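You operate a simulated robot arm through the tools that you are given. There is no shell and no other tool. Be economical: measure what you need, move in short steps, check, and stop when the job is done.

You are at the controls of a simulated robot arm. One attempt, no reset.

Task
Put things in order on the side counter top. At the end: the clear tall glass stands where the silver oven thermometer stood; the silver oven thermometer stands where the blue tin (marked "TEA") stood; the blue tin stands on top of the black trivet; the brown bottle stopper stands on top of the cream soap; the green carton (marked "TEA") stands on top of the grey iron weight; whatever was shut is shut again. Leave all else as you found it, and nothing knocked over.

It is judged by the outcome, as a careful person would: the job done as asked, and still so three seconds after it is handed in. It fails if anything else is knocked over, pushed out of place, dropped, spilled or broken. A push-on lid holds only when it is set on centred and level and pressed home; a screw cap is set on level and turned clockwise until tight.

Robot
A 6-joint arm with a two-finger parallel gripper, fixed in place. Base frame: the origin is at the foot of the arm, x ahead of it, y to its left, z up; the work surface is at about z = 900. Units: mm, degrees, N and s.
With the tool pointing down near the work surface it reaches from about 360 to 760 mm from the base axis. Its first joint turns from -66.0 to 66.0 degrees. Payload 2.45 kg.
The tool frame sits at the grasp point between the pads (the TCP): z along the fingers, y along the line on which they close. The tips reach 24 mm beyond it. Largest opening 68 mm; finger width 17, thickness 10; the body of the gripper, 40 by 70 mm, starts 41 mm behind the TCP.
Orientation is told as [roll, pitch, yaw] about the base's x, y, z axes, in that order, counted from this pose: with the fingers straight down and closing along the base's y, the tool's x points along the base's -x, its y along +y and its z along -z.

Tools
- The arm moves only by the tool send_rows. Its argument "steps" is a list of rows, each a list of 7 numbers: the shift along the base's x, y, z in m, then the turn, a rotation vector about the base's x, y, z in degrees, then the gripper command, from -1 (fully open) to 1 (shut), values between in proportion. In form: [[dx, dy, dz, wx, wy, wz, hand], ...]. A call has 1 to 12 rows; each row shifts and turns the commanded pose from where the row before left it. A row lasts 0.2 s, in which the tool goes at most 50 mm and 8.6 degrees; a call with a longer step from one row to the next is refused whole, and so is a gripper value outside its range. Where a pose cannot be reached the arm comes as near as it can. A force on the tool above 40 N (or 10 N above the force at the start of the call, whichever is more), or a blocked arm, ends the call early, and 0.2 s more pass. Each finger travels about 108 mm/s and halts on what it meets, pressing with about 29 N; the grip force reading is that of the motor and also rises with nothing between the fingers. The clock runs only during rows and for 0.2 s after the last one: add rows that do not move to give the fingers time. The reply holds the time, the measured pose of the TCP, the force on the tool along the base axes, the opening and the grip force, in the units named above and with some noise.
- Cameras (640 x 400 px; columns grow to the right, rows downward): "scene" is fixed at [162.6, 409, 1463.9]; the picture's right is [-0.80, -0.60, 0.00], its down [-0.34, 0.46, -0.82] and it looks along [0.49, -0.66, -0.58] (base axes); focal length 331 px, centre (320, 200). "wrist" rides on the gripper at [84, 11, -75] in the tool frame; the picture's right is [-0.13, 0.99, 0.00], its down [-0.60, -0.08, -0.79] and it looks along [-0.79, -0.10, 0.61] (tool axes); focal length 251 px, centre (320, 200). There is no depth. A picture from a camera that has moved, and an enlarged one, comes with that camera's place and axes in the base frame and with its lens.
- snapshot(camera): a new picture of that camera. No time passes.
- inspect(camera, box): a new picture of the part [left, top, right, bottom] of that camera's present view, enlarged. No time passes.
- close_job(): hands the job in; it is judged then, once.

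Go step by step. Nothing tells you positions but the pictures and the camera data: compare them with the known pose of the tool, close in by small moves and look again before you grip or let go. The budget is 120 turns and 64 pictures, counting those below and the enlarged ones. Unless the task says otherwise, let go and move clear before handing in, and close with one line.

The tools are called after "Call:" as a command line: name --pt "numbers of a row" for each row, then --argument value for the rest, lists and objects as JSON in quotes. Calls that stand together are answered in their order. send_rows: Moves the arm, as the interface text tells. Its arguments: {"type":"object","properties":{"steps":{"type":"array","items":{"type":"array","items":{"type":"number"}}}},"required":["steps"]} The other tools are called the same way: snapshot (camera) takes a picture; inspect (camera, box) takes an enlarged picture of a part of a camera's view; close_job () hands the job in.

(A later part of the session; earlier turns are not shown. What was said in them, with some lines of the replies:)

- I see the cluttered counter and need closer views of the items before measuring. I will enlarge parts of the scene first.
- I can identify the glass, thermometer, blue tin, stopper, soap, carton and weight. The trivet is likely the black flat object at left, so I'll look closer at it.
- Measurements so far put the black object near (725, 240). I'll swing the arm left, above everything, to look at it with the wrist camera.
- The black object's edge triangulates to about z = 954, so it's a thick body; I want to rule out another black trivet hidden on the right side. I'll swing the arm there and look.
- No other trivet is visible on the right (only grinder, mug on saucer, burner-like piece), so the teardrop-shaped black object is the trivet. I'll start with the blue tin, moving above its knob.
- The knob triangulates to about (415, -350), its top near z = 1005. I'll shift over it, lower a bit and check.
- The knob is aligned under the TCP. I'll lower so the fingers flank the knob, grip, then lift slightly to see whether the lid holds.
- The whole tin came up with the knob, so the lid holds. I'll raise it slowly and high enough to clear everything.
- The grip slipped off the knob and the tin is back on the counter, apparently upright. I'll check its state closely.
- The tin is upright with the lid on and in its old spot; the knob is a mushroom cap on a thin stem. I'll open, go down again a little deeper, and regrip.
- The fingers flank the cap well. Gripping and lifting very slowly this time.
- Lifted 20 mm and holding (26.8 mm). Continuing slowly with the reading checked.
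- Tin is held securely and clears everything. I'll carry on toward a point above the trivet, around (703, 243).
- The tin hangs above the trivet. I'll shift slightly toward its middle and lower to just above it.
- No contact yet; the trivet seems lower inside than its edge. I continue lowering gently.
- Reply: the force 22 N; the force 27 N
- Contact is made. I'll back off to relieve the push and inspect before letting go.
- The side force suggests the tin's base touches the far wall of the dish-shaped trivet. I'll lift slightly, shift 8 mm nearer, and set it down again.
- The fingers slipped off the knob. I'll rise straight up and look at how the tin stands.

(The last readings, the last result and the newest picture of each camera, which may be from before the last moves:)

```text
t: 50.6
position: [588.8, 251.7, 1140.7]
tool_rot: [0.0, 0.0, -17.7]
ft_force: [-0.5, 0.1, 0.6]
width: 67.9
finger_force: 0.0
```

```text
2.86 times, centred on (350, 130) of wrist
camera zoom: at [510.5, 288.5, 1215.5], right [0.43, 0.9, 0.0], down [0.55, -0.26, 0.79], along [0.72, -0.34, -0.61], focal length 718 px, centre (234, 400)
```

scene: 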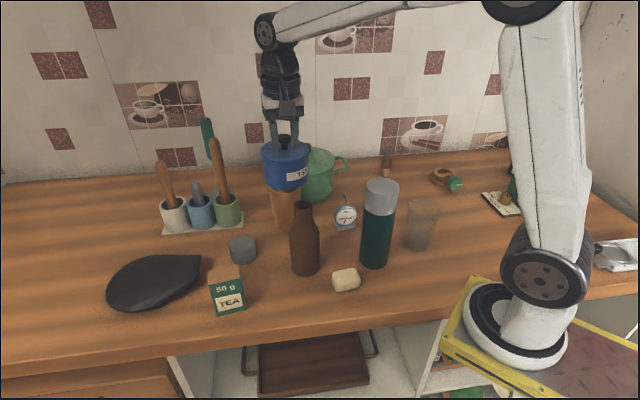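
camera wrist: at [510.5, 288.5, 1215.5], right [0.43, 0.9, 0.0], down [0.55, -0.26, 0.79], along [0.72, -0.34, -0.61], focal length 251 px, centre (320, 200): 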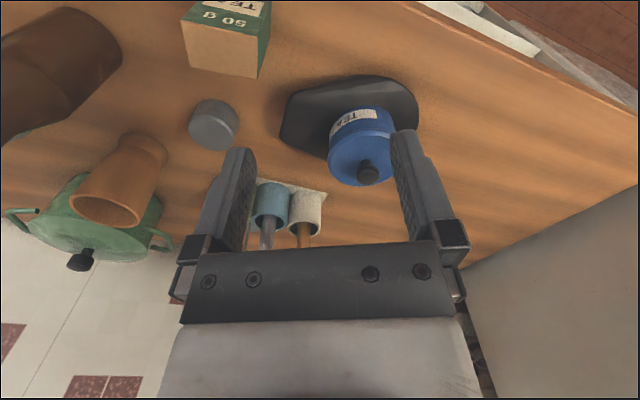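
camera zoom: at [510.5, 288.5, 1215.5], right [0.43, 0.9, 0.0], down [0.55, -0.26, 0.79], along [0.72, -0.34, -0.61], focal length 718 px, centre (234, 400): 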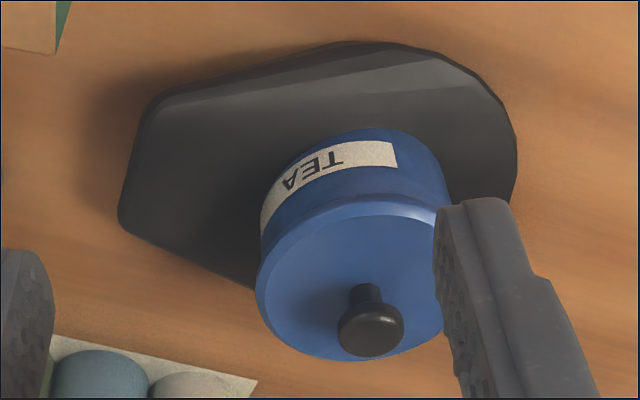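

The tin stands upright on the trivet, lid on; I'll recheck it once the arm is out of the way. Next is the thermometer at about (512, -174): I go above it with the fingers turned to close across its thickness.

Call:
send_rows --pt "-0.01 -0.01 0.02 0 0 5.8 -1" --pt "-0.007 -0.036 0.01 0 0 5.8 -1" --pt "-0.006 -0.038 0 0 0 5.8 -1" --pt "-0.006 -0.038 0 0 0 5.8 -1" --pt "-0.006 -0.038 0 0 0 5.8 -1" --pt "-0.006 -0.038 0 0 0 5.8 -1" --pt "-0.006 -0.038 0 0 0 5.8 -1" --pt "-0.006 -0.038 0 0 0 5.8 -1" --pt "-0.006 -0.038 0 0 0 5.8 -1" --pt "-0.006 -0.038 0 0 0 5.8 -1" --pt "-0.006 -0.038 0 0 0 5.8 -1" --pt "-0.006 -0.038 0 0 0 5.8 -1"

Call:
send_rows --pt "0 0 -0.03 0 0 0 -1" --pt "0 0 -0.03 0 0 0 -1" --pt "0 0 -0.03 0 0 0 -1" --pt "0 0 0 0 0 0 -1"

Call:
snapshot --camera "wrist"

Call:
snapshot --camera "scene"

```text
t: 53.2
position: [515.5, -172.3, 1165.7]
tool_rot: [0.0, 0.1, 52.0]
ft_force: [0.9, -0.6, 0.2]
width: 67.9
finger_force: 0.0
```

```text
t: 54.2
position: [512.4, -173.0, 1077.6]
tool_rot: [0.0, 0.0, 51.9]
ft_force: [-0.1, -1.0, -0.1]
width: 67.9
finger_force: 0.0
```

```text
24 pictures are left
camera wrist: at [452.1, -232.9, 1152.0], right [-0.7, 0.71, 0.0], down [0.44, 0.43, 0.79], along [0.57, 0.55, -0.61], focal length 251 px, centre (320, 200)
```

wrist: 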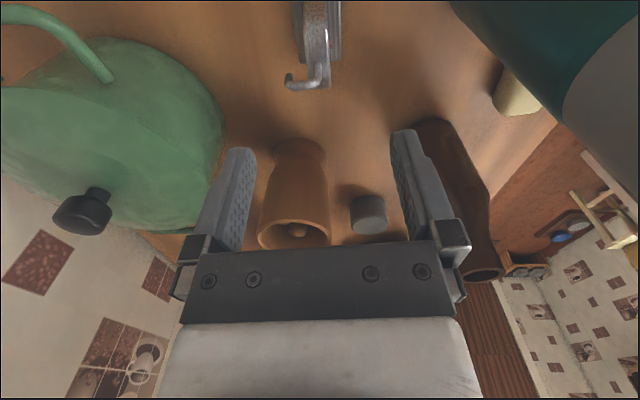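

```text
23 pictures are left
```

scene: 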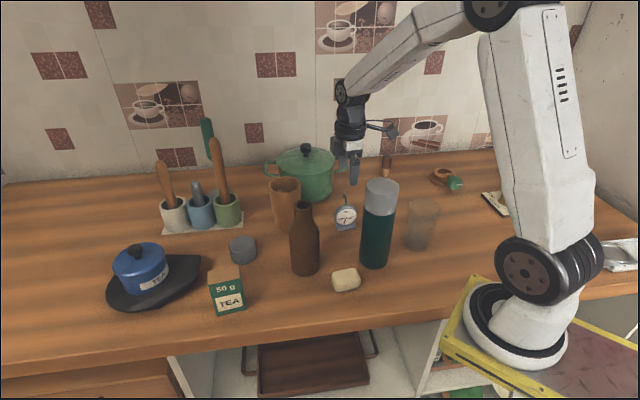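

The yaw is right: I see the thermometer edge-on. I need a closer look at its hook profile.

Call:
inspect --camera "wrist" --box '[250, 0, 394, 90]'

Call:
inspect --camera "scene" --box '[310, 165, 390, 240]'

```text
4.44 times, centred on (322, 45) of wrist
camera zoom: at [452.1, -232.9, 1152.0], right [-0.7, 0.71, 0.0], down [0.44, 0.43, 0.79], along [0.57, 0.55, -0.61], focal length 1118 px, centre (311, 889)
```

zoom: 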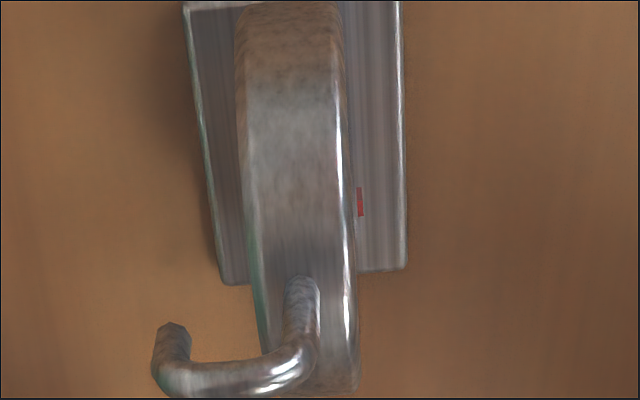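

```text
5.33 times, centred on (350, 202) of scene
camera zoom: at [162.6, 409.0, 1463.9], right [-0.8, -0.6, 0.0], down [-0.34, 0.46, -0.82], along [0.49, -0.66, -0.58], focal length 1765 px, centre (160, 187)
```

zoom: 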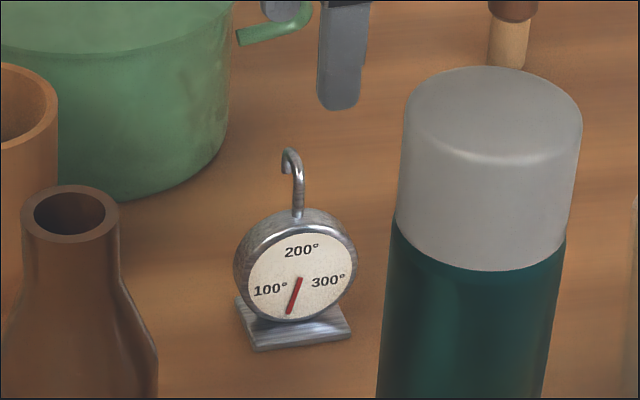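

The hook curls backward about 20 mm, so gripping at the centre would hit it. I'll grip the dial across its thickness, offset 14 mm to the side of the hook.

Call:
send_rows --pt "-0.0047 -0.0069 -0.02 0 0 0 -1" --pt "-0.0047 -0.0069 -0.02 0 0 0 -1" --pt "0 0 -0.03 0 0 0 -1" --pt "0 0 -0.015 0 0 0 -1" --pt "0 0 0 0 0 0 -1"

Call:
snapshot --camera "wrist"

```text
t: 55.4
position: [502.9, -187.9, 991.5]
tool_rot: [0.0, 0.0, 51.8]
ft_force: [0.2, 0.3, 0.4]
width: 68.0
finger_force: 0.1
```

```text
20 pictures are left
camera wrist: at [441.7, -246.5, 1067.0], right [-0.7, 0.71, 0.0], down [0.44, 0.43, 0.79], along [0.57, 0.55, -0.61], focal length 251 px, centre (320, 200)
```

wrist: 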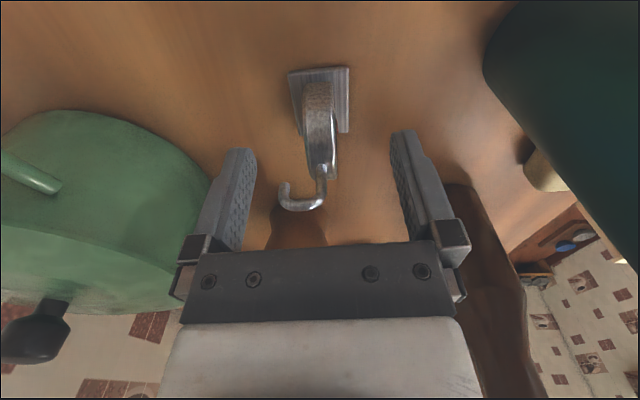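

The offset keeps the hook clear. Lowering and gripping.

Call:
send_rows --pt "0 0 -0.012 0 0 0 -1" --pt "0 0 -0.01 0 0 0 -1" --pt "0 0 -0.004 0 0 0 -1" --pt "0 0 0 0 0 0 -1" --pt "0 0 0 0 0 0 -0.2" --pt "0 0 0 0 0 0 0.4" --pt "0 0 0 0 0 0 1" --pt "0 0 0 0 0 0 1" --pt "0 0 0 0 0 0 1"

Call:
send_rows --pt "0 0 0.003 0 0 0 1" --pt "0 0 0.005 0 0 0 1" --pt "0 0 0.007 0 0 0 1" --pt "0 0 0 0 0 0 1"

Call:
snapshot --camera "wrist"

```text
t: 57.4
position: [503.5, -187.9, 967.1]
tool_rot: [0.0, 0.0, 51.9]
ft_force: [0.4, 0.9, -0.3]
width: 16.3
finger_force: 29.1
```

```text
t: 58.4
position: [503.3, -187.0, 982.5]
tool_rot: [0.0, 0.1, 51.9]
ft_force: [0.3, 0.5, -0.2]
width: 16.3
finger_force: 29.0
```

```text
19 pictures are left
camera wrist: at [441.5, -246.0, 1056.7], right [-0.7, 0.71, 0.0], down [0.44, 0.43, 0.79], along [0.57, 0.55, -0.61], focal length 251 px, centre (320, 200)
```

wrist: 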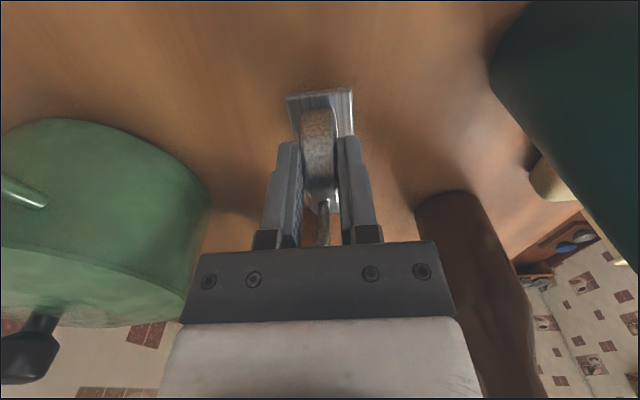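

The thermometer is held. Carrying it to the tin's old place, keeping its facing.

Call:
send_rows --pt "0 0 0.015 0 0 0 1" --pt "-0.003 -0.005 0.015 0 0 0 1" --pt "-0.008 -0.015 0.008 0 0 0 1" --pt "-0.0105 -0.019 0 0 0 0 1" --pt "-0.0105 -0.019 0 0 0 0 1" --pt "-0.0105 -0.019 0 0 0 0 1" --pt "-0.0105 -0.019 0 0 0 0 1" --pt "-0.0105 -0.019 0 0 0 0 1" --pt "-0.0105 -0.019 0 0 0 0 1" --pt "-0.0105 -0.019 0 0 0 0 1" --pt "-0.008 -0.015 0 0 0 0 1" --pt "-0.0038 -0.007 0 0 0 0 1"

Call:
send_rows --pt "0 0 -0.01 0 0 0 1" --pt "0 0 -0.014 0 0 0 1" --pt "0 0 -0.014 0 0 0 1" --pt "0 0 -0.008 0 0 0 1" --pt "0 0 0 0 0 0 1"

Call:
snapshot --camera "wrist"

```text
t: 61.0
position: [407.0, -362.5, 1018.2]
tool_rot: [-0.1, 0.0, 51.8]
ft_force: [-0.4, -0.1, -1.6]
width: 16.5
finger_force: 29.1
```

```text
t: 62.2
position: [408.1, -362.4, 973.4]
tool_rot: [0.0, 0.0, 51.8]
ft_force: [0.0, -0.9, -0.6]
width: 16.3
finger_force: 29.1
```

```text
18 pictures are left
camera wrist: at [345.9, -421.3, 1048.2], right [-0.7, 0.71, 0.0], down [0.44, 0.43, 0.79], along [0.57, 0.55, -0.61], focal length 251 px, centre (320, 200)
```

wrist: 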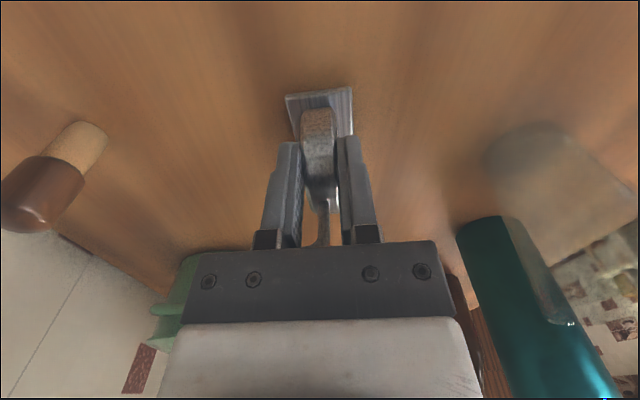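

Level and in place; lowering the last few millimetres.

Call:
send_rows --pt "0 0 -0.003 0 0 0 1" --pt "0 0 -0.002 0 0 0 1" --pt "0 0 -0.001 0 0 0 1" --pt "0 0 0 0 0 0 1"

```text
t: 63.2
position: [407.2, -361.6, 966.2]
tool_rot: [0.1, 0.0, 51.8]
ft_force: [0.0, 0.6, -0.3]
width: 16.5
finger_force: 29.0
```

Call:
send_rows --pt "0 0 -0.001 0 0 0 1" --pt "0 0 0 0 0 0 1"

```text
t: 63.8
position: [407.2, -362.8, 965.9]
tool_rot: [0.0, 0.1, 51.8]
ft_force: [0.2, 0.0, 0.0]
width: 16.4
finger_force: 28.8
```

Call:
send_rows --pt "0 0 -0.001 0 0 0 1" --pt "0 0 0 0 0 0 1"

```text
t: 64.4
position: [406.8, -363.1, 966.8]
tool_rot: [0.0, 0.0, 51.8]
ft_force: [-1.7, 1.1, 3.9]
width: 16.5
finger_force: 28.7
```

Contact with the counter. Releasing, rising, and moving to view the glass.

Call:
send_rows --pt "0 0 0.0005 0 0 0 0.4" --pt "0 0 0 0 0 0 -0.3" --pt "0 0 0 0 0 0 -1" --pt "0 0 0 0 0 0 -1" --pt "0 0 0.02 0 0 0 -1" --pt "0 0 0.04 0 0 0 -1" --pt "0 0 0.04 0 0 -6 -1" --pt "0 0 0.04 0 0 -8 -1" --pt "0 0 0 0 0 -8 -1" --pt "0 0 0 0 0 -8 -1" --pt "0 0 0 0 0 -8 -1" --pt "0 0 0 0 0 -8 -1"

Call:
send_rows --pt "-0.008 0.018 0 0 0 -8 -1" --pt "-0.01 0.024 0 0 0 -8 -1" --pt "-0.01 0.024 0 0 0 -8 -1" --pt "-0.01 0.024 0 0 0 -8 -1" --pt "-0.01 0.024 0 0 0 -8 -1" --pt "-0.01 0.02 0 0 0 -4 -1" --pt "0 0 0 0 0 0 -1"

Call:
snapshot --camera "wrist"

Call:
inspect --camera "scene" --box '[330, 155, 490, 265]'

```text
t: 67.0
position: [407.8, -362.7, 1106.2]
tool_rot: [0.0, 0.0, 5.7]
ft_force: [-0.3, -0.1, -0.3]
width: 68.0
finger_force: 0.1
```

```text
t: 68.6
position: [348.8, -228.9, 1106.4]
tool_rot: [0.0, 0.0, -38.4]
ft_force: [-0.3, -0.1, 0.0]
width: 68.3
finger_force: 0.2
```

```text
17 pictures are left
camera wrist: at [288.5, -167.1, 1181.1], right [0.72, 0.7, 0.0], down [0.43, -0.44, 0.79], along [0.55, -0.57, -0.61], focal length 251 px, centre (320, 200)
```

wrist: 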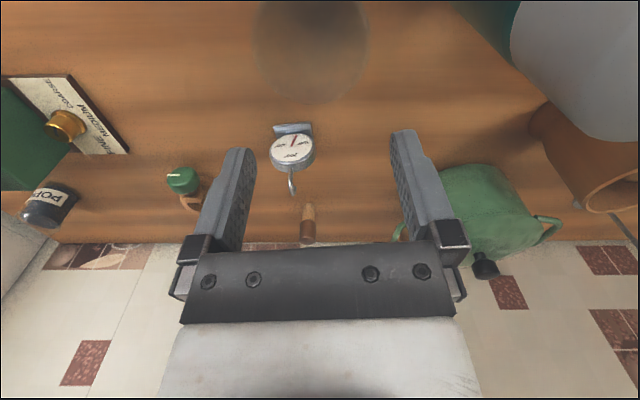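

```text
3.64 times, centred on (410, 210) of scene
camera zoom: at [162.6, 409.0, 1463.9], right [-0.8, -0.6, 0.0], down [-0.34, 0.46, -0.82], along [0.49, -0.66, -0.58], focal length 1204 px, centre (-7, 164)
```

zoom: 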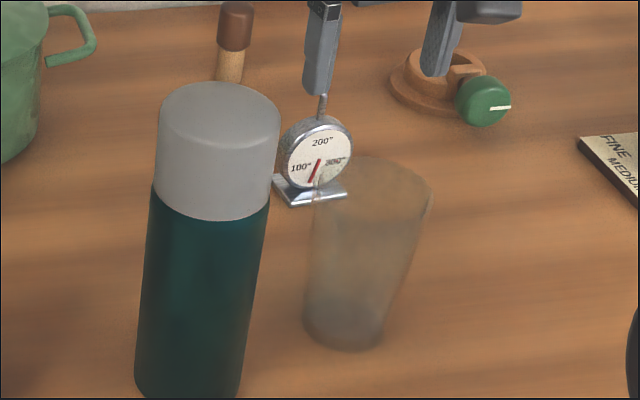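

The thermometer stands well in the tin's place. The glass is wider at the rim than my opening, so I'll pinch its wall with one finger inside; I need a better look at the rim first.

Call:
send_rows --pt "-0.016 0.012 0 0 0 0 -1" --pt "-0.016 0.012 0 0 0 0 -1" --pt "0 0 0 0 0 0 -1"

Call:
inspect --camera "wrist" --box '[200, 0, 440, 150]'

```text
t: 69.4
position: [315.9, -205.0, 1106.5]
tool_rot: [-0.1, 0.0, -38.2]
ft_force: [-0.4, -0.6, 0.2]
width: 67.9
finger_force: 0.0
```

```text
2.67 times, centred on (320, 75) of wrist
camera zoom: at [256.9, -143.1, 1180.9], right [0.71, 0.7, 0.0], down [0.43, -0.44, 0.79], along [0.55, -0.57, -0.61], focal length 670 px, centre (320, 533)
```

zoom: 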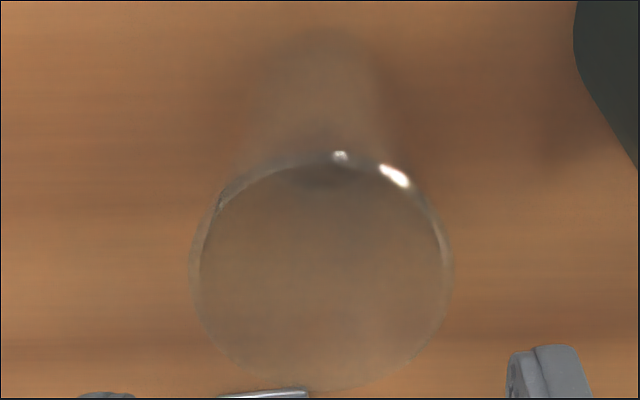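

Rim fits as a circle of about 72 mm at (331, -220), z about 1013. I'll pinch its right-hand wall, tilting the tool 3.7° to match the wall's slope.

Call:
send_rows --pt "-0.0025 -0.02 0 1.5 -1.1 0 -0.2" --pt "-0.0028 -0.0218 0 1.4 -1.2 0 -0.2" --pt "0 0 -0.03 0 0 0 -0.2" --pt "0 0 -0.03 0 0 0 -0.2" --pt "0 0 0 0 0 0 -0.2"

Call:
inspect --camera "wrist" --box '[200, 60, 480, 235]'

```text
t: 70.6
position: [313.3, -248.1, 1045.7]
tool_rot: [3.7, -0.1, -38.2]
ft_force: [-0.2, -0.2, -0.8]
width: 41.0
finger_force: 0.1
```

```text
2.29 times, centred on (340, 148) of wrist
camera zoom: at [248.8, -190.3, 1121.5], right [0.71, 0.7, 0.06], down [0.39, -0.48, 0.79], along [0.58, -0.54, -0.61], focal length 575 px, centre (274, 320)
```

zoom: 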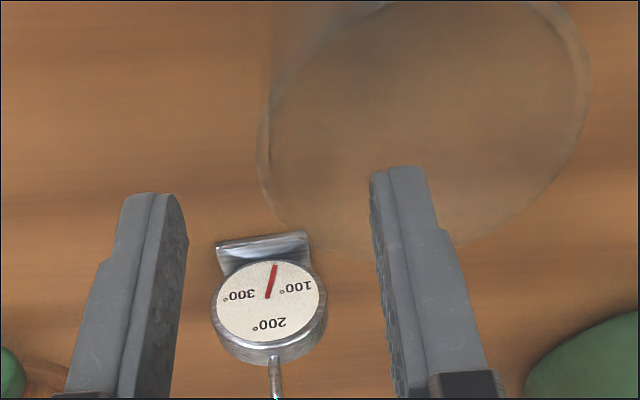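

The fingers straddle the rim wall; I'll shift a few mm toward the glass's centreline, lower and grip.

Call:
send_rows --pt "-0.004 0.0013 -0.006 0 0 0 -0.2" --pt "0 0.0003 -0.015 0 0 0 -0.2" --pt "0 0.0005 -0.012 0 0 0 -0.2" --pt "0 0.0003 -0.008 0 0 0 -0.2" --pt "0 0 0 0 0 0 -0.2"

Call:
snapshot --camera "wrist"

```text
t: 71.8
position: [307.7, -244.0, 1004.5]
tool_rot: [3.7, 0.0, -38.2]
ft_force: [0.2, 0.9, -1.0]
width: 40.8
finger_force: 0.0
```

```text
13 pictures are left
camera wrist: at [244.2, -187.0, 1080.3], right [0.71, 0.7, 0.06], down [0.39, -0.48, 0.79], along [0.58, -0.54, -0.61], focal length 251 px, centre (320, 200)
```

wrist: 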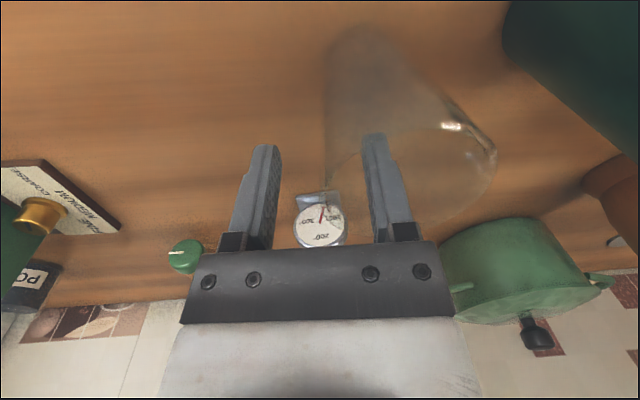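

The left wall is between the fingers. Closing and lifting a little.

Call:
send_rows --pt "0 0 0 0 0 0 0.2" --pt "0 0 0 0 0 0 0.5" --pt "0 0 0 0 0 0 0.8" --pt "0 0 0 0 0 0 1" --pt "0 0 0 0 0 0 1" --pt "0 0 0 0 0 0 1"

Call:
send_rows --pt "0 0 0.002 0 0 0 1" --pt "0 0 0.003 0 0 0 1" --pt "0 0 0.005 0 0 0 1" --pt "0 0 0.005 0 0 0 1" --pt "0 0 0 0 0 0 1"

Call:
inspect --camera "scene" --box '[340, 155, 500, 265]'

```text
t: 73.2
position: [307.0, -243.4, 1004.6]
tool_rot: [3.7, 0.0, -38.2]
ft_force: [0.1, 1.0, 5.9]
width: 2.9
finger_force: 27.0
```

```text
t: 74.4
position: [308.3, -242.6, 1020.6]
tool_rot: [3.6, 0.0, -38.1]
ft_force: [0.4, -0.1, -1.9]
width: 2.8
finger_force: 26.8
```

```text
3.64 times, centred on (420, 210) of scene
camera zoom: at [162.6, 409.0, 1463.9], right [-0.8, -0.6, 0.0], down [-0.34, 0.46, -0.82], along [0.49, -0.66, -0.58], focal length 1204 px, centre (-44, 164)
```

zoom: 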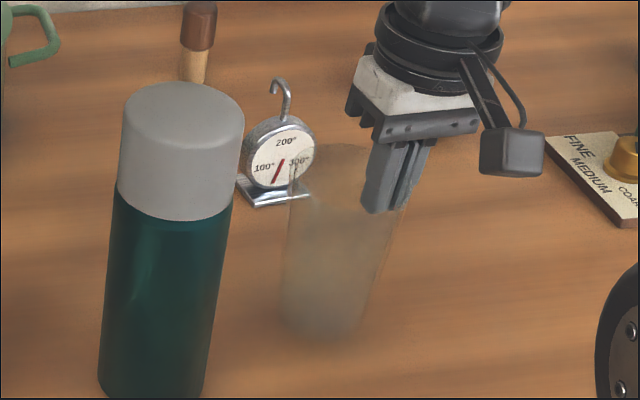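

The glass is held firmly. Carrying it across to the thermometer's old place.

Call:
send_rows --pt "0.004 0.001 0.01 0 0 0 1" --pt "0.01 0.0025 0.008 0 0 0 1" --pt "0.017 0.004 0 0 0 0 1" --pt "0.02 0.005 0 0 0 0 1" --pt "0.02 0.005 0 0 0 0 1" --pt "0.02 0.005 0 0 0 0 1" --pt "0.02 0.005 0 0 0 0 1" --pt "0.02 0.005 0 0 0 0 1" --pt "0.02 0.005 0 0 0 0 1" --pt "0.016 0.004 0 0 0 0 1" --pt "0.01 0.0025 0 0 0 0 1" --pt "0.003 0.0005 0 0 0 0 1"

Call:
send_rows --pt "0 0 -0.006 0 0 0 1" --pt "0 0 -0.01 0 0 0 1" --pt "0 0 -0.008 0 0 0 1" --pt "0 0 0 0 0 0 1"

Call:
inspect --camera "scene" --box '[270, 155, 430, 255]'

```text
t: 77.0
position: [487.2, -197.7, 1037.3]
tool_rot: [3.7, 0.0, -38.1]
ft_force: [-1.0, -1.0, -1.1]
width: 2.8
finger_force: 26.7
```

```text
t: 78.0
position: [487.4, -200.4, 1013.6]
tool_rot: [3.7, 0.0, -38.2]
ft_force: [1.1, -0.2, -1.5]
width: 2.7
finger_force: 27.2
```

```text
4.00 times, centred on (350, 205) of scene
camera zoom: at [162.7, 409.0, 1463.9], right [-0.8, -0.6, 0.0], down [-0.34, 0.46, -0.82], along [0.49, -0.66, -0.58], focal length 1324 px, centre (200, 180)
```

zoom: 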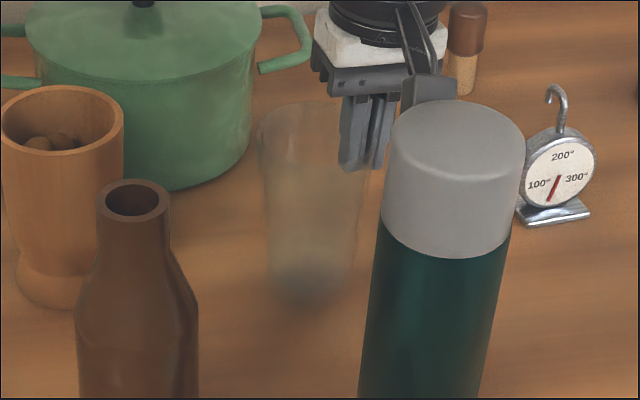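

Call:
send_rows --pt "0 0.0015 -0.004 0 0 0 1" --pt "0 0 -0.003 0 0 0 1" --pt "0 0 -0.001 0 0 0 1" --pt "0 0 0 0 0 0 1"

Call:
send_rows --pt "0 0 -0.001 0 0 0 1" --pt "0 0 0 0 0 0 1"

```text
t: 79.0
position: [488.0, -197.9, 1006.8]
tool_rot: [3.7, 0.0, -38.2]
ft_force: [0.9, 0.0, -1.2]
width: 2.7
finger_force: 26.7
```

```text
t: 79.6
position: [488.0, -197.3, 1006.1]
tool_rot: [3.6, -0.1, -38.1]
ft_force: [0.4, -0.6, 0.8]
width: 3.0
finger_force: 26.8
```

Call:
send_rows --pt "0 0 -0.001 0 0 0 1" --pt "0 0 0 0 0 0 1"

```text
t: 80.2
position: [488.1, -198.1, 1004.5]
tool_rot: [3.7, -0.1, -38.1]
ft_force: [-1.7, -1.3, 11.5]
width: 2.6
finger_force: 26.9
```

The glass stands on the counter. Releasing, withdrawing along the wall's slope, levelling the tool and heading to the stopper.

Call:
send_rows --pt "0 0 0.0005 0 0 0 0.7" --pt "0 0 0 0 0 0 0.3" --pt "0 0 0 0 0 0 0.2" --pt "0 0 0 0 0 0 0.2" --pt "-0.0006 -0.0008 0.015 0 0 0 0.2" --pt "-0.001 -0.0012 0.025 0 0 0 0.2" --pt "0 0 0.04 0 0 0 0.2" --pt "0.004 -0.03 0.02 -2.9 2.3 0 -1" --pt "0.01 -0.045 0 0 0 0 -1" --pt "0.01 -0.045 0 0 0 0 -1" --pt "0.01 -0.045 0 0 0 0 -1" --pt "0.01 -0.045 0 0 0 0 -1"

Call:
send_rows --pt "0.01 -0.03 -0.01 0 0 0 -1" --pt "0.004 -0.01 -0.02 0 0 0 -1" --pt "0 0 -0.01 0 0 0 -1" --pt "0 0 0 0 0 0 -1"

Call:
snapshot --camera "wrist"

Call:
snapshot --camera "scene"

```text
t: 82.8
position: [529.0, -407.6, 1103.5]
tool_rot: [-0.1, 0.0, -38.1]
ft_force: [-0.8, -0.8, 0.4]
width: 67.9
finger_force: 0.0
```

```text
t: 83.8
position: [545.4, -448.8, 1065.9]
tool_rot: [0.0, -0.1, -38.2]
ft_force: [0.7, 0.0, 0.6]
width: 68.0
finger_force: 0.0
```

```text
10 pictures are left
camera wrist: at [484.3, -387.0, 1139.7], right [0.71, 0.7, 0.0], down [0.43, -0.44, 0.79], along [0.55, -0.57, -0.61], focal length 251 px, centre (320, 200)
```

wrist: 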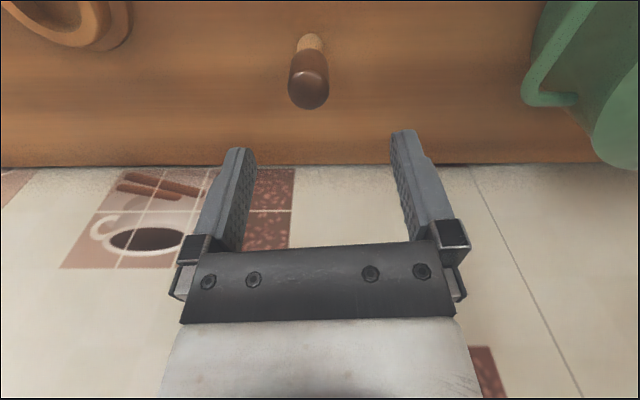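

```text
9 pictures are left
```

scene: 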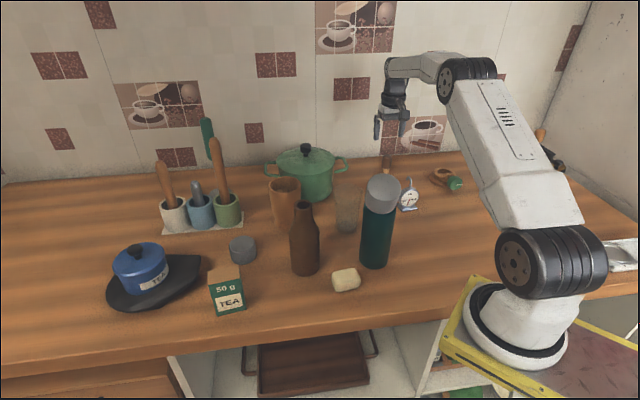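

The glass stands upright in place. The stopper is at about (542, -456); I'll lower over it, grip its cap and lift.

Call:
send_rows --pt "-0.0034 -0.0072 0 0 0 0 -1" --pt "0 0 -0.03 0 0 0 -1" --pt "0 0 -0.03 0 0 0 -1" --pt "0 0 -0.01 0 0 0 -1" --pt "0 0 0 0 0 0 -1"

Call:
snapshot --camera "wrist"

```text
t: 85.0
position: [541.1, -455.8, 992.0]
tool_rot: [0.0, 0.0, -38.3]
ft_force: [-0.4, -0.2, 0.6]
width: 68.3
finger_force: 0.0
```

```text
8 pictures are left
camera wrist: at [480.8, -394.3, 1068.2], right [0.71, 0.7, 0.0], down [0.43, -0.44, 0.79], along [0.55, -0.57, -0.61], focal length 251 px, centre (320, 200)
```

wrist: 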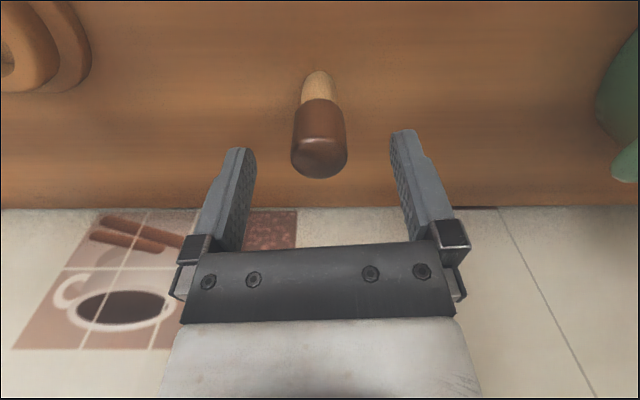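

Well aligned over the stopper. Lowering, gripping the cap, and lifting high.

Call:
send_rows --pt "0 0 -0.02 0 0 0 -1" --pt "0 0 -0.014 0 0 0 -1" --pt "0 0 0 0 0 0 -0.2" --pt "0 0 0 0 0 0 0.4" --pt "0 0 0 0 0 0 1" --pt "0 0 0 0 0 0 1" --pt "0 0 0.005 0 0 0 1" --pt "0 0 0.012 0 0 0 1" --pt "0 0 0.02 0 0 0 1" --pt "0 0 0.025 0 0 0 1" --pt "0 0 0.025 0 0 0 1" --pt "0 0 0.025 0 0 0 1"

Call:
send_rows --pt "0 0 0.03 0 0 0 1" --pt "0 0 0.03 0 0 0 1" --pt "0 0 0.03 0 0 0 1" --pt "0 0 0.015 0 0 0 1" --pt "0 0 0 0 0 0 1"

```text
t: 87.6
position: [540.8, -457.1, 1074.6]
tool_rot: [0.0, 0.0, -38.2]
ft_force: [-0.4, -0.2, 1.1]
width: 28.6
finger_force: 29.2
```

```text
t: 88.8
position: [541.6, -456.0, 1179.7]
tool_rot: [0.1, 0.1, -38.2]
ft_force: [0.4, -0.3, -0.4]
width: 28.4
finger_force: 29.1
```

Call:
send_rows --pt "-0.004 0.013 0 0 0 -2 1" --pt "-0.007 0.024 0 0 0 -3 1" --pt "-0.0105 0.035 0 0 0 -3 1" --pt "-0.0105 0.035 0 0 0 -3 1" --pt "-0.0105 0.035 0 0 0 -3 1" --pt "-0.0105 0.035 0 0 0 -3 1" --pt "-0.0105 0.035 0 0 0 -3 1" --pt "-0.0105 0.035 0 0 0 -3 1" --pt "-0.0105 0.035 0 0 0 -3 1" --pt "-0.0105 0.035 0 0 0 -3 1" --pt "-0.0105 0.035 0 0 0 -3 1" --pt "-0.0105 0.035 0 0 0 0 1"

Call:
send_rows --pt "-0.009 0.028 0 0 0 0 1" --pt "-0.006 0.02 0 0 0 0 1" --pt "-0.0025 0.006 -0.01 0 0 0 1" --pt "0 0 -0.025 0 0 0 1" --pt "0 0 -0.03 0 0 0 1" --pt "0 0 -0.03 0 0 0 1" --pt "0 0 -0.03 0 0 0 1" --pt "0 0 -0.025 0 0 0 1" --pt "0 0 -0.01 0 0 0 1" --pt "0 0 0 0 0 0 1"

Call:
snapshot --camera "wrist"

Call:
inspect --camera "scene" --box '[290, 190, 402, 310]'

```text
t: 91.4
position: [424.2, -68.4, 1178.0]
tool_rot: [0.1, 0.0, -70.3]
ft_force: [0.5, -0.4, -0.2]
width: 28.8
finger_force: 29.1
```

```text
t: 93.6
position: [407.2, -15.5, 1016.7]
tool_rot: [0.1, 0.0, -70.2]
ft_force: [-1.1, 0.6, -0.8]
width: 28.9
finger_force: 28.9
```

```text
7 pictures are left
camera wrist: at [388.7, 68.2, 1091.5], right [0.98, 0.21, 0.0], down [0.13, -0.59, 0.79], along [0.17, -0.77, -0.61], focal length 251 px, centre (320, 200)
```

wrist: 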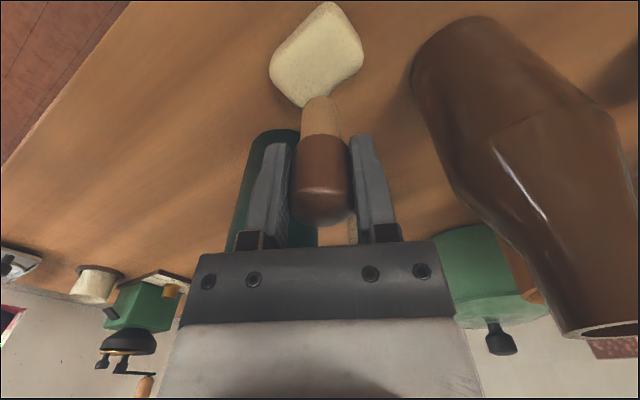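

```text
3.33 times, centred on (346, 250) of scene
camera zoom: at [162.6, 409.0, 1463.9], right [-0.8, -0.6, 0.0], down [-0.34, 0.46, -0.82], along [0.49, -0.66, -0.58], focal length 1103 px, centre (233, 33)
```

zoom: 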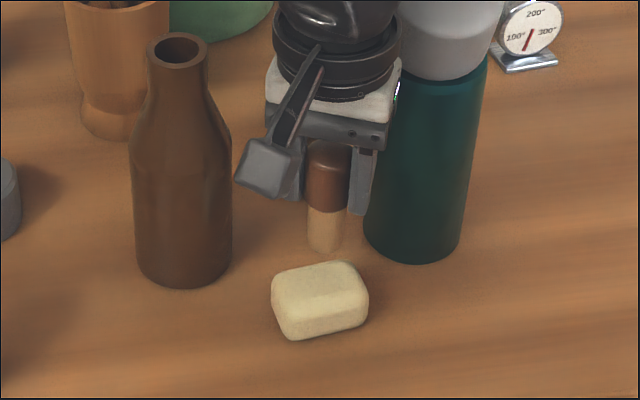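

The soap's centre is a few mm further toward the front. I'll shift by (-2.5, +6) mm and lower gently until contact.

Call:
send_rows --pt "-0.0025 0.006 -0.006 0 0 0 1" --pt "0 0 -0.01 0 0 0 1" --pt "0 0 -0.004 0 0 0 1" --pt "0 0 -0.002 0 0 0 1" --pt "0 0 0 0 0 0 1"

Call:
send_rows --pt "0 0 -0.002 0 0 0 1" --pt "0 0 -0.001 0 0 0 1" --pt "0 0 0 0 0 0 1"

Call:
send_rows --pt "0 0 -0.001 0 0 0 1" --pt "0 0 -0.001 0 0 0 1" --pt "0 0 0 0 0 0 1"

```text
t: 94.8
position: [404.6, -9.1, 995.3]
tool_rot: [0.1, 0.0, -70.2]
ft_force: [-2.7, -2.1, 22.5]
width: 28.7
finger_force: 29.0
```

```text
t: 95.6
position: [404.5, -9.7, 993.3]
tool_rot: [0.1, -0.1, -70.2]
ft_force: [0.1, 1.6, 21.2]
width: 29.1
finger_force: 28.4
```

```text
t: 96.4
position: [405.3, -11.1, 990.5]
tool_rot: [0.1, 0.0, -70.2]
ft_force: [0.8, 0.3, 21.8]
width: 29.0
finger_force: 29.0
```

Contact is firm. I'll relax the pressure and check before release.

Call:
send_rows --pt "0 0 0.001 0 0 0 1" --pt "0 0 0 0 0 0 1"

Call:
inspect --camera "scene" --box '[290, 210, 402, 310]'

```text
t: 97.0
position: [404.0, -9.5, 990.7]
tool_rot: [-0.1, 0.1, -70.1]
ft_force: [1.8, -0.7, 3.9]
width: 28.5
finger_force: 28.4
```

```text
4.00 times, centred on (346, 260) of scene
camera zoom: at [162.6, 409.0, 1463.9], right [-0.8, -0.6, 0.0], down [-0.34, 0.46, -0.82], along [0.49, -0.66, -0.58], focal length 1324 px, centre (216, -40)
```

zoom: 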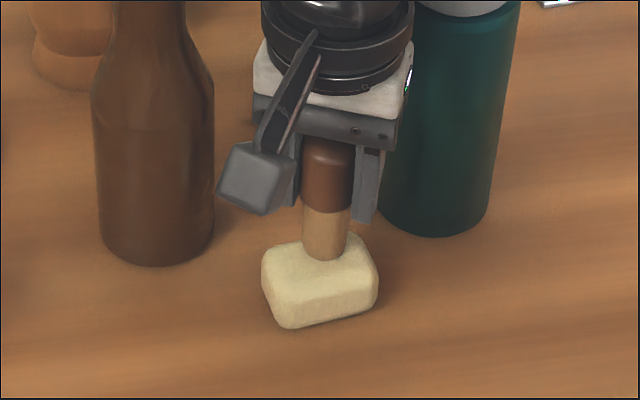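

It's on the soap but a bit toward the back; I'll lift a few mm, shift 6 mm to the front, and set down again.

Call:
send_rows --pt "0 0 0.004 0 0 0 1" --pt "0 0 0.003 0 0 0 1" --pt "-0.0035 0.005 0 0 0 0 1" --pt "0 0 0 0 0 0 1" --pt "0 0 -0.003 0 0 0 1" --pt "0 0 -0.002 0 0 0 1" --pt "0 0 0 0 0 0 1"

Call:
send_rows --pt "0 0 -0.001 0 0 0 1" --pt "0 0 0 0 0 0 1"

Call:
send_rows --pt "0 0 -0.001 0 0 0 1" --pt "0 0 0 0 0 0 1"

```text
t: 98.6
position: [400.7, -4.2, 993.9]
tool_rot: [0.0, 0.1, -70.2]
ft_force: [-0.1, -0.1, 0.1]
width: 28.7
finger_force: 29.5
```

```text
t: 99.2
position: [401.8, -4.9, 991.7]
tool_rot: [0.0, 0.0, -70.2]
ft_force: [-0.1, -0.5, 0.1]
width: 28.5
finger_force: 29.0
```

```text
t: 99.8
position: [401.8, -3.5, 992.1]
tool_rot: [0.0, 0.1, -70.2]
ft_force: [0.0, 0.5, -0.5]
width: 28.6
finger_force: 29.4
```

Call:
send_rows --pt "0 0 -0.001 0 0 0 1" --pt "0 0 0 0 0 0 1"

Call:
send_rows --pt "0 0 -0.001 0 0 0 1" --pt "0 0 0 0 0 0 1"

```text
t: 100.4
position: [400.0, -4.5, 991.7]
tool_rot: [0.0, 0.0, -70.2]
ft_force: [0.7, 0.7, -0.9]
width: 28.6
finger_force: 29.0
```

```text
t: 101.0
position: [402.0, -4.1, 991.4]
tool_rot: [0.1, 0.0, -70.2]
ft_force: [-3.7, -0.2, 14.3]
width: 28.8
finger_force: 28.9
```

Contact again, now centred. I'll relieve, release, rise clear and go to the carton with the fingers turned across its thin side.

Call:
send_rows --pt "0 0 0.0007 0 0 0 0.9" --pt "0 0 0 0 0 0 0.15" --pt "0 0 0 0 0 0 -0.1" --pt "0 0 0 0 0 0 -0.3" --pt "0 0 0.02 0 0 0 -0.3" --pt "0 0 0.04 0 0 0 -0.3" --pt "0 0 0.04 0 0 0 -0.3" --pt "0 0 0.04 0 0 8.2 -1" --pt "0 0 0.03 0 0 8.2 -1" --pt "0.01 0.02 0 0 0 8.2 -1" --pt "0.02 0.03 0 0 0 8.2 -1" --pt "0.02 0.03 0 0 0 8.2 -1"

Call:
send_rows --pt "0.02 0.025 0 0 0 8.2 -1" --pt "0.02 0.025 0 0 0 8.2 -1" --pt "0.02 0.02 0 0 0 8.2 -1" --pt "0.02 0.015 0 0 0 8.2 -1" --pt "0.02 0.012 0 0 0 8.2 -1" --pt "0.01 0.002 0 0 0 8.2 -1" --pt "0 0 -0.02 0 0 8.2 -1" --pt "0 0 -0.03 0 0 8.2 -1" --pt "0 0 -0.02 0 0 8.2 -1" --pt "0 0 0 0 0 8.2 -1" --pt "0 0 0 0 0 0 -1"

Call:
snapshot --camera "wrist"

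```text
t: 103.6
position: [451.1, 75.7, 1161.1]
tool_rot: [0.1, 0.1, -29.1]
ft_force: [-0.8, -0.1, -0.3]
width: 67.8
finger_force: 0.1
```

```text
t: 106.0
position: [561.4, 175.3, 1089.8]
tool_rot: [0.0, 0.0, 53.0]
ft_force: [0.6, 0.7, 0.0]
width: 68.1
finger_force: 0.0
```

```text
4 pictures are left
camera wrist: at [500.9, 114.9, 1164.9], right [-0.71, 0.7, 0.0], down [0.43, 0.43, 0.79], along [0.56, 0.57, -0.61], focal length 251 px, centre (320, 200)
```

wrist: 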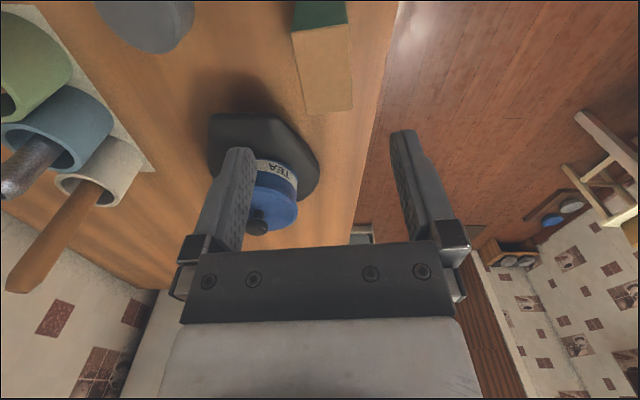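

The carton is aligned with the fingers, centred at about (557, 176). Lowering, gripping and lifting it.

Call:
send_rows --pt "-0.004 0.0009 -0.02 0 0 0 -1" --pt "0 0 -0.035 0 0 0 -1" --pt "0 0 -0.035 0 0 0 -1" --pt "0 0 -0.025 0 0 0 -1" --pt "0 0 -0.01 0 0 0 -1" --pt "0 0 0 0 0 0 -0.3" --pt "0 0 0 0 0 0 0.2" --pt "0 0 0 0 0 0 1" --pt "0 0 0 0 0 0 1"

Call:
send_rows --pt "0 0 0.004 0 0 0 1" --pt "0 0 0.01 0 0 0 1" --pt "0 0 0.02 0 0 0 1" --pt "0 0 0.02 0 0 0 1" --pt "0 0 0.016 0 0 0 1" --pt "0 0 0 0 0 0 1"

```text
t: 108.0
position: [556.8, 173.9, 965.3]
tool_rot: [0.0, 0.1, 52.8]
ft_force: [0.5, -0.3, -0.3]
width: 35.6
finger_force: 28.8
```

```text
t: 109.4
position: [556.6, 175.1, 1036.4]
tool_rot: [0.0, 0.0, 52.9]
ft_force: [1.0, 0.6, -1.5]
width: 35.5
finger_force: 29.5
```

Call:
send_rows --pt "0.006 -0.0075 0 0 0 0 1" --pt "0.012 -0.0145 0 0 0 0 1" --pt "0.016 -0.02 0 0 0 0 1" --pt "0.016 -0.02 0 0 0 0 1" --pt "0.016 -0.02 0 0 0 0 1" --pt "0.014 -0.017 0 0 0 0 1" --pt "0.007 -0.0085 0 0 0 0 1" --pt "0.003 -0.0035 -0.01 0 0 0 1" --pt "0 0 -0.01 0 0 0 1" --pt "0 0 0 0 0 0 1"

Call:
inspect --camera "scene" --box '[190, 190, 302, 275]'

```text
t: 111.6
position: [648.0, 64.1, 1015.3]
tool_rot: [0.0, 0.1, 52.8]
ft_force: [-0.3, 0.4, -1.7]
width: 35.5
finger_force: 28.7
```

```text
4.71 times, centred on (246, 232) of scene
camera zoom: at [162.6, 409.0, 1463.9], right [-0.8, -0.6, 0.0], down [-0.34, 0.46, -0.82], along [0.49, -0.66, -0.58], focal length 1558 px, centre (668, 47)
```

zoom: 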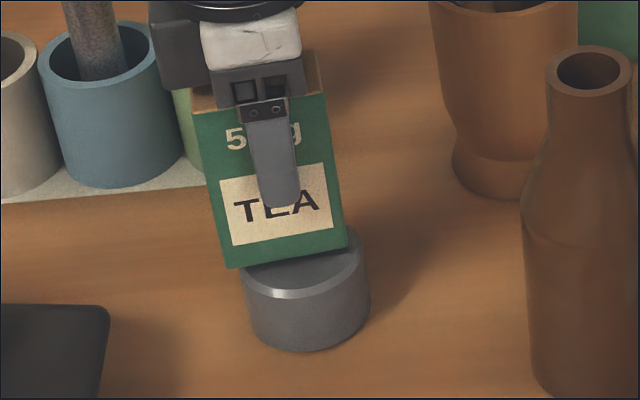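

The carton is a few mm to the left of the weight's centre; I'll shift by (-5.5, -4) mm and lower gently.

Call:
send_rows --pt "-0.0055 -0.004 0 0 0 0 1" --pt "0 0 -0.004 0 0 0 1" --pt "0 0 -0.004 0 0 0 1" --pt "0 0 -0.002 0 0 0 1" --pt "0 0 0 0 0 0 1"

Call:
send_rows --pt "0 0 -0.002 0 0 0 1" --pt "0 0 0 0 0 0 1"

Call:
send_rows --pt "0 0 -0.001 0 0 0 1" --pt "0 0 -0.001 0 0 0 1" --pt "0 0 0 0 0 0 1"

```text
t: 112.8
position: [642.7, 58.5, 1006.8]
tool_rot: [-0.1, 0.0, 52.8]
ft_force: [-3.9, -1.8, 12.5]
width: 35.8
finger_force: 28.9
```

```text
t: 113.4
position: [642.8, 60.3, 1004.7]
tool_rot: [-0.2, -0.2, 52.9]
ft_force: [-3.4, -0.3, 25.2]
width: 35.7
finger_force: 28.6
```

```text
t: 114.2
position: [643.1, 61.1, 1002.2]
tool_rot: [-0.2, -0.2, 52.8]
ft_force: [1.3, 1.5, 24.4]
width: 35.8
finger_force: 29.1
```

Contact. I'll ease off and check the seating.

Call:
send_rows --pt "0 0 0.0015 0 0 0 1" --pt "0 0 0 0 0 0 1"

Call:
inspect --camera "scene" --box '[206, 210, 286, 270]'

```text
t: 114.8
position: [642.0, 60.2, 1001.7]
tool_rot: [-0.1, 0.0, 52.8]
ft_force: [4.6, 2.9, 13.8]
width: 35.1
finger_force: 29.2
```

```text
6.67 times, centred on (246, 240) of scene
camera zoom: at [162.4, 409.1, 1463.9], right [-0.8, -0.6, 0.0], down [-0.34, 0.46, -0.82], along [0.49, -0.66, -0.58], focal length 2206 px, centre (813, -67)
```

zoom: 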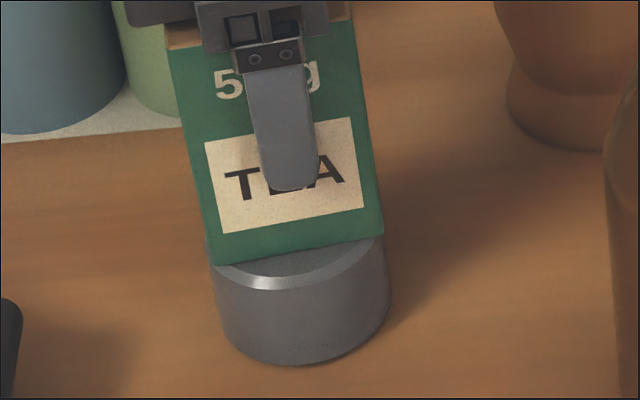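

The carton sits about 8–9 mm too far back on the weight. I'll lift slightly, move it forward, and set it down again.

Call:
send_rows --pt "0 0 0.004 0 0 0 1" --pt "0 0 0.005 0 0 0 1" --pt "-0.0035 0.0024 0 0 0 0 1" --pt "-0.0035 0.0024 0 0 0 0 1" --pt "0 0 -0.003 0 0 0 1" --pt "0 0 0 0 0 0 1"

Call:
send_rows --pt "0 0 -0.001 0 0 0 1" --pt "0 0 -0.001 0 0 0 1" --pt "0 0 0 0 0 0 1"

Call:
send_rows --pt "0 0 -0.001 0 0 0 1" --pt "0 0 0 0 0 0 1"

Call:
send_rows --pt "0 0 -0.001 0 0 0 1" --pt "0 0 0 0 0 0 1"

```text
t: 116.2
position: [635.8, 64.9, 1008.4]
tool_rot: [0.1, 0.0, 52.8]
ft_force: [-0.5, 0.4, 0.1]
width: 35.6
finger_force: 28.9
```

```text
t: 117.0
position: [634.7, 65.0, 1006.4]
tool_rot: [-0.1, 0.0, 52.8]
ft_force: [-0.5, -0.8, 0.0]
width: 35.5
finger_force: 28.4
```

```text
t: 117.6
position: [634.8, 64.0, 1005.7]
tool_rot: [0.1, 0.0, 52.7]
ft_force: [-0.2, -0.3, -0.6]
width: 35.4
finger_force: 28.6
```

```text
t: 118.2
position: [635.2, 62.8, 1004.6]
tool_rot: [0.2, 0.0, 52.8]
ft_force: [0.0, 0.2, -1.1]
width: 35.8
finger_force: 29.2
```

Call:
send_rows --pt "0 0 -0.001 0 0 0 1" --pt "0 0 0 0 0 0 1"

Call:
send_rows --pt "0 0 -0.001 0 0 0 1" --pt "0 0 0 0 0 0 1"

```text
t: 118.8
position: [634.8, 65.2, 1002.0]
tool_rot: [0.0, -0.1, 52.8]
ft_force: [-0.9, -1.0, -0.9]
width: 35.8
finger_force: 29.5
```

```text
t: 119.4
position: [634.7, 65.9, 1004.2]
tool_rot: [0.0, 0.0, 52.8]
ft_force: [-0.5, 0.2, -0.7]
width: 35.5
finger_force: 29.1
```

Call:
send_rows --pt "0 0 -0.001 0 0 0 1" --pt "0 0 0 0 0 0 1"

Call:
send_rows --pt "0 0 -0.001 0 0 0 1" --pt "0 0 0 0 0 0 1"

```text
t: 120.0
position: [635.4, 64.8, 1002.2]
tool_rot: [-0.1, -0.1, 52.8]
ft_force: [-2.7, -0.9, 6.2]
width: 35.8
finger_force: 28.7
```

```text
t: 120.6
position: [634.7, 66.0, 1002.2]
tool_rot: [-0.1, 0.0, 52.9]
ft_force: [-1.5, -0.6, 14.9]
width: 35.6
finger_force: 29.3
```

Seated. Releasing and rising straight up, then moving clear for a final look.

Call:
send_rows --pt "0 0 0.001 0 0 0 1" --pt "0 0 0 0 0 0 0.5" --pt "0 0 0 0 0 0 0" --pt "0 0 0 0 0 0 -0.6" --pt "0 0 0 0 0 0 -0.6" --pt "0 0 0.02 0 0 0 -0.6" --pt "0 0 0.04 0 0 0 -0.6" --pt "0 0 0.045 0 0 0 -0.6" --pt "0 0 0.045 0 0 0 -0.6" --pt "0 0 0.03 0 0 0 -0.6" --pt "-0.01 -0.035 0 0 0 0 -0.6" --pt "-0.01 -0.035 0 0 0 0 -0.6"

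Call:
send_rows --pt "-0.01 -0.035 0 0 0 -4 -0.6" --pt "-0.01 -0.035 0 0 0 -4 -0.6" --pt "-0.01 -0.035 0 0 0 -4 -0.6" --pt "-0.01 -0.035 0 0 0 -4 -0.6" --pt "-0.01 -0.035 0 0 0 -4 -0.6" --pt "-0.01 -0.035 0 0 0 -4 -0.6" --pt "-0.01 -0.035 0 0 0 -4 -0.6" --pt "0 0 0 0 0 0 -0.6"

Call:
snapshot --camera "scene"

```text
t: 123.2
position: [616.8, -6.6, 1182.7]
tool_rot: [0.0, 0.0, 52.9]
ft_force: [0.3, -1.2, 0.1]
width: 54.4
finger_force: 0.1
```

```text
t: 125.0
position: [544.4, -249.3, 1183.0]
tool_rot: [0.0, 0.0, 24.8]
ft_force: [-0.4, -0.3, -0.8]
width: 54.7
finger_force: 0.2
```

```text
1 pictures are left
```

scene: 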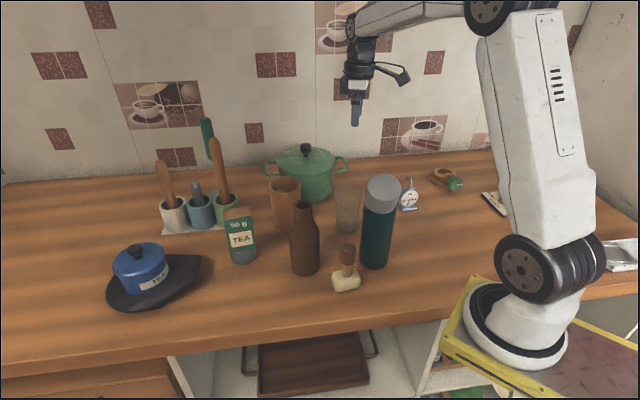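

Everything stands in place. One last enlarged look to confirm the tin, carton and stopper.

Call:
inspect --camera "scene" --box '[95, 190, 365, 315]'

```text
2.37 times, centred on (230, 252) of scene
camera zoom: at [162.6, 409.0, 1463.9], right [-0.8, -0.6, 0.0], down [-0.34, 0.46, -0.82], along [0.49, -0.66, -0.58], focal length 784 px, centre (533, 76)
```

zoom: 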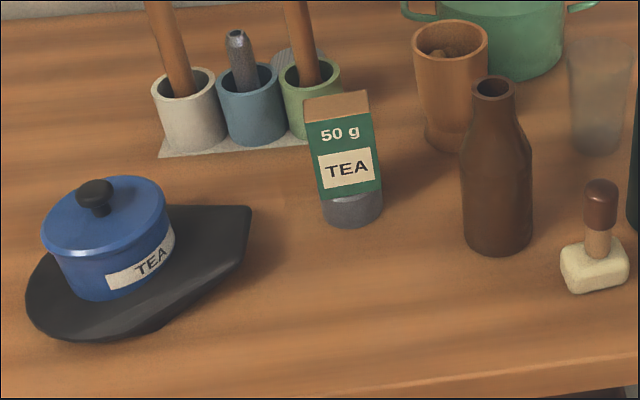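

All the items stand where asked and the tin is shut. The arm is clear, so I'm handing the job in.

Call:
close_job

```text
The job is handed in.
```

All five items stand where you asked, and I've handed the job in: glass in the thermometer's place, thermometer in the tin's place, tin (lid on) on the black trivet, stopper on the soap and carton on the weight. The tin slipped from the gripper twice but stayed upright with its lid on. It now rests toward the far side of the trivet.
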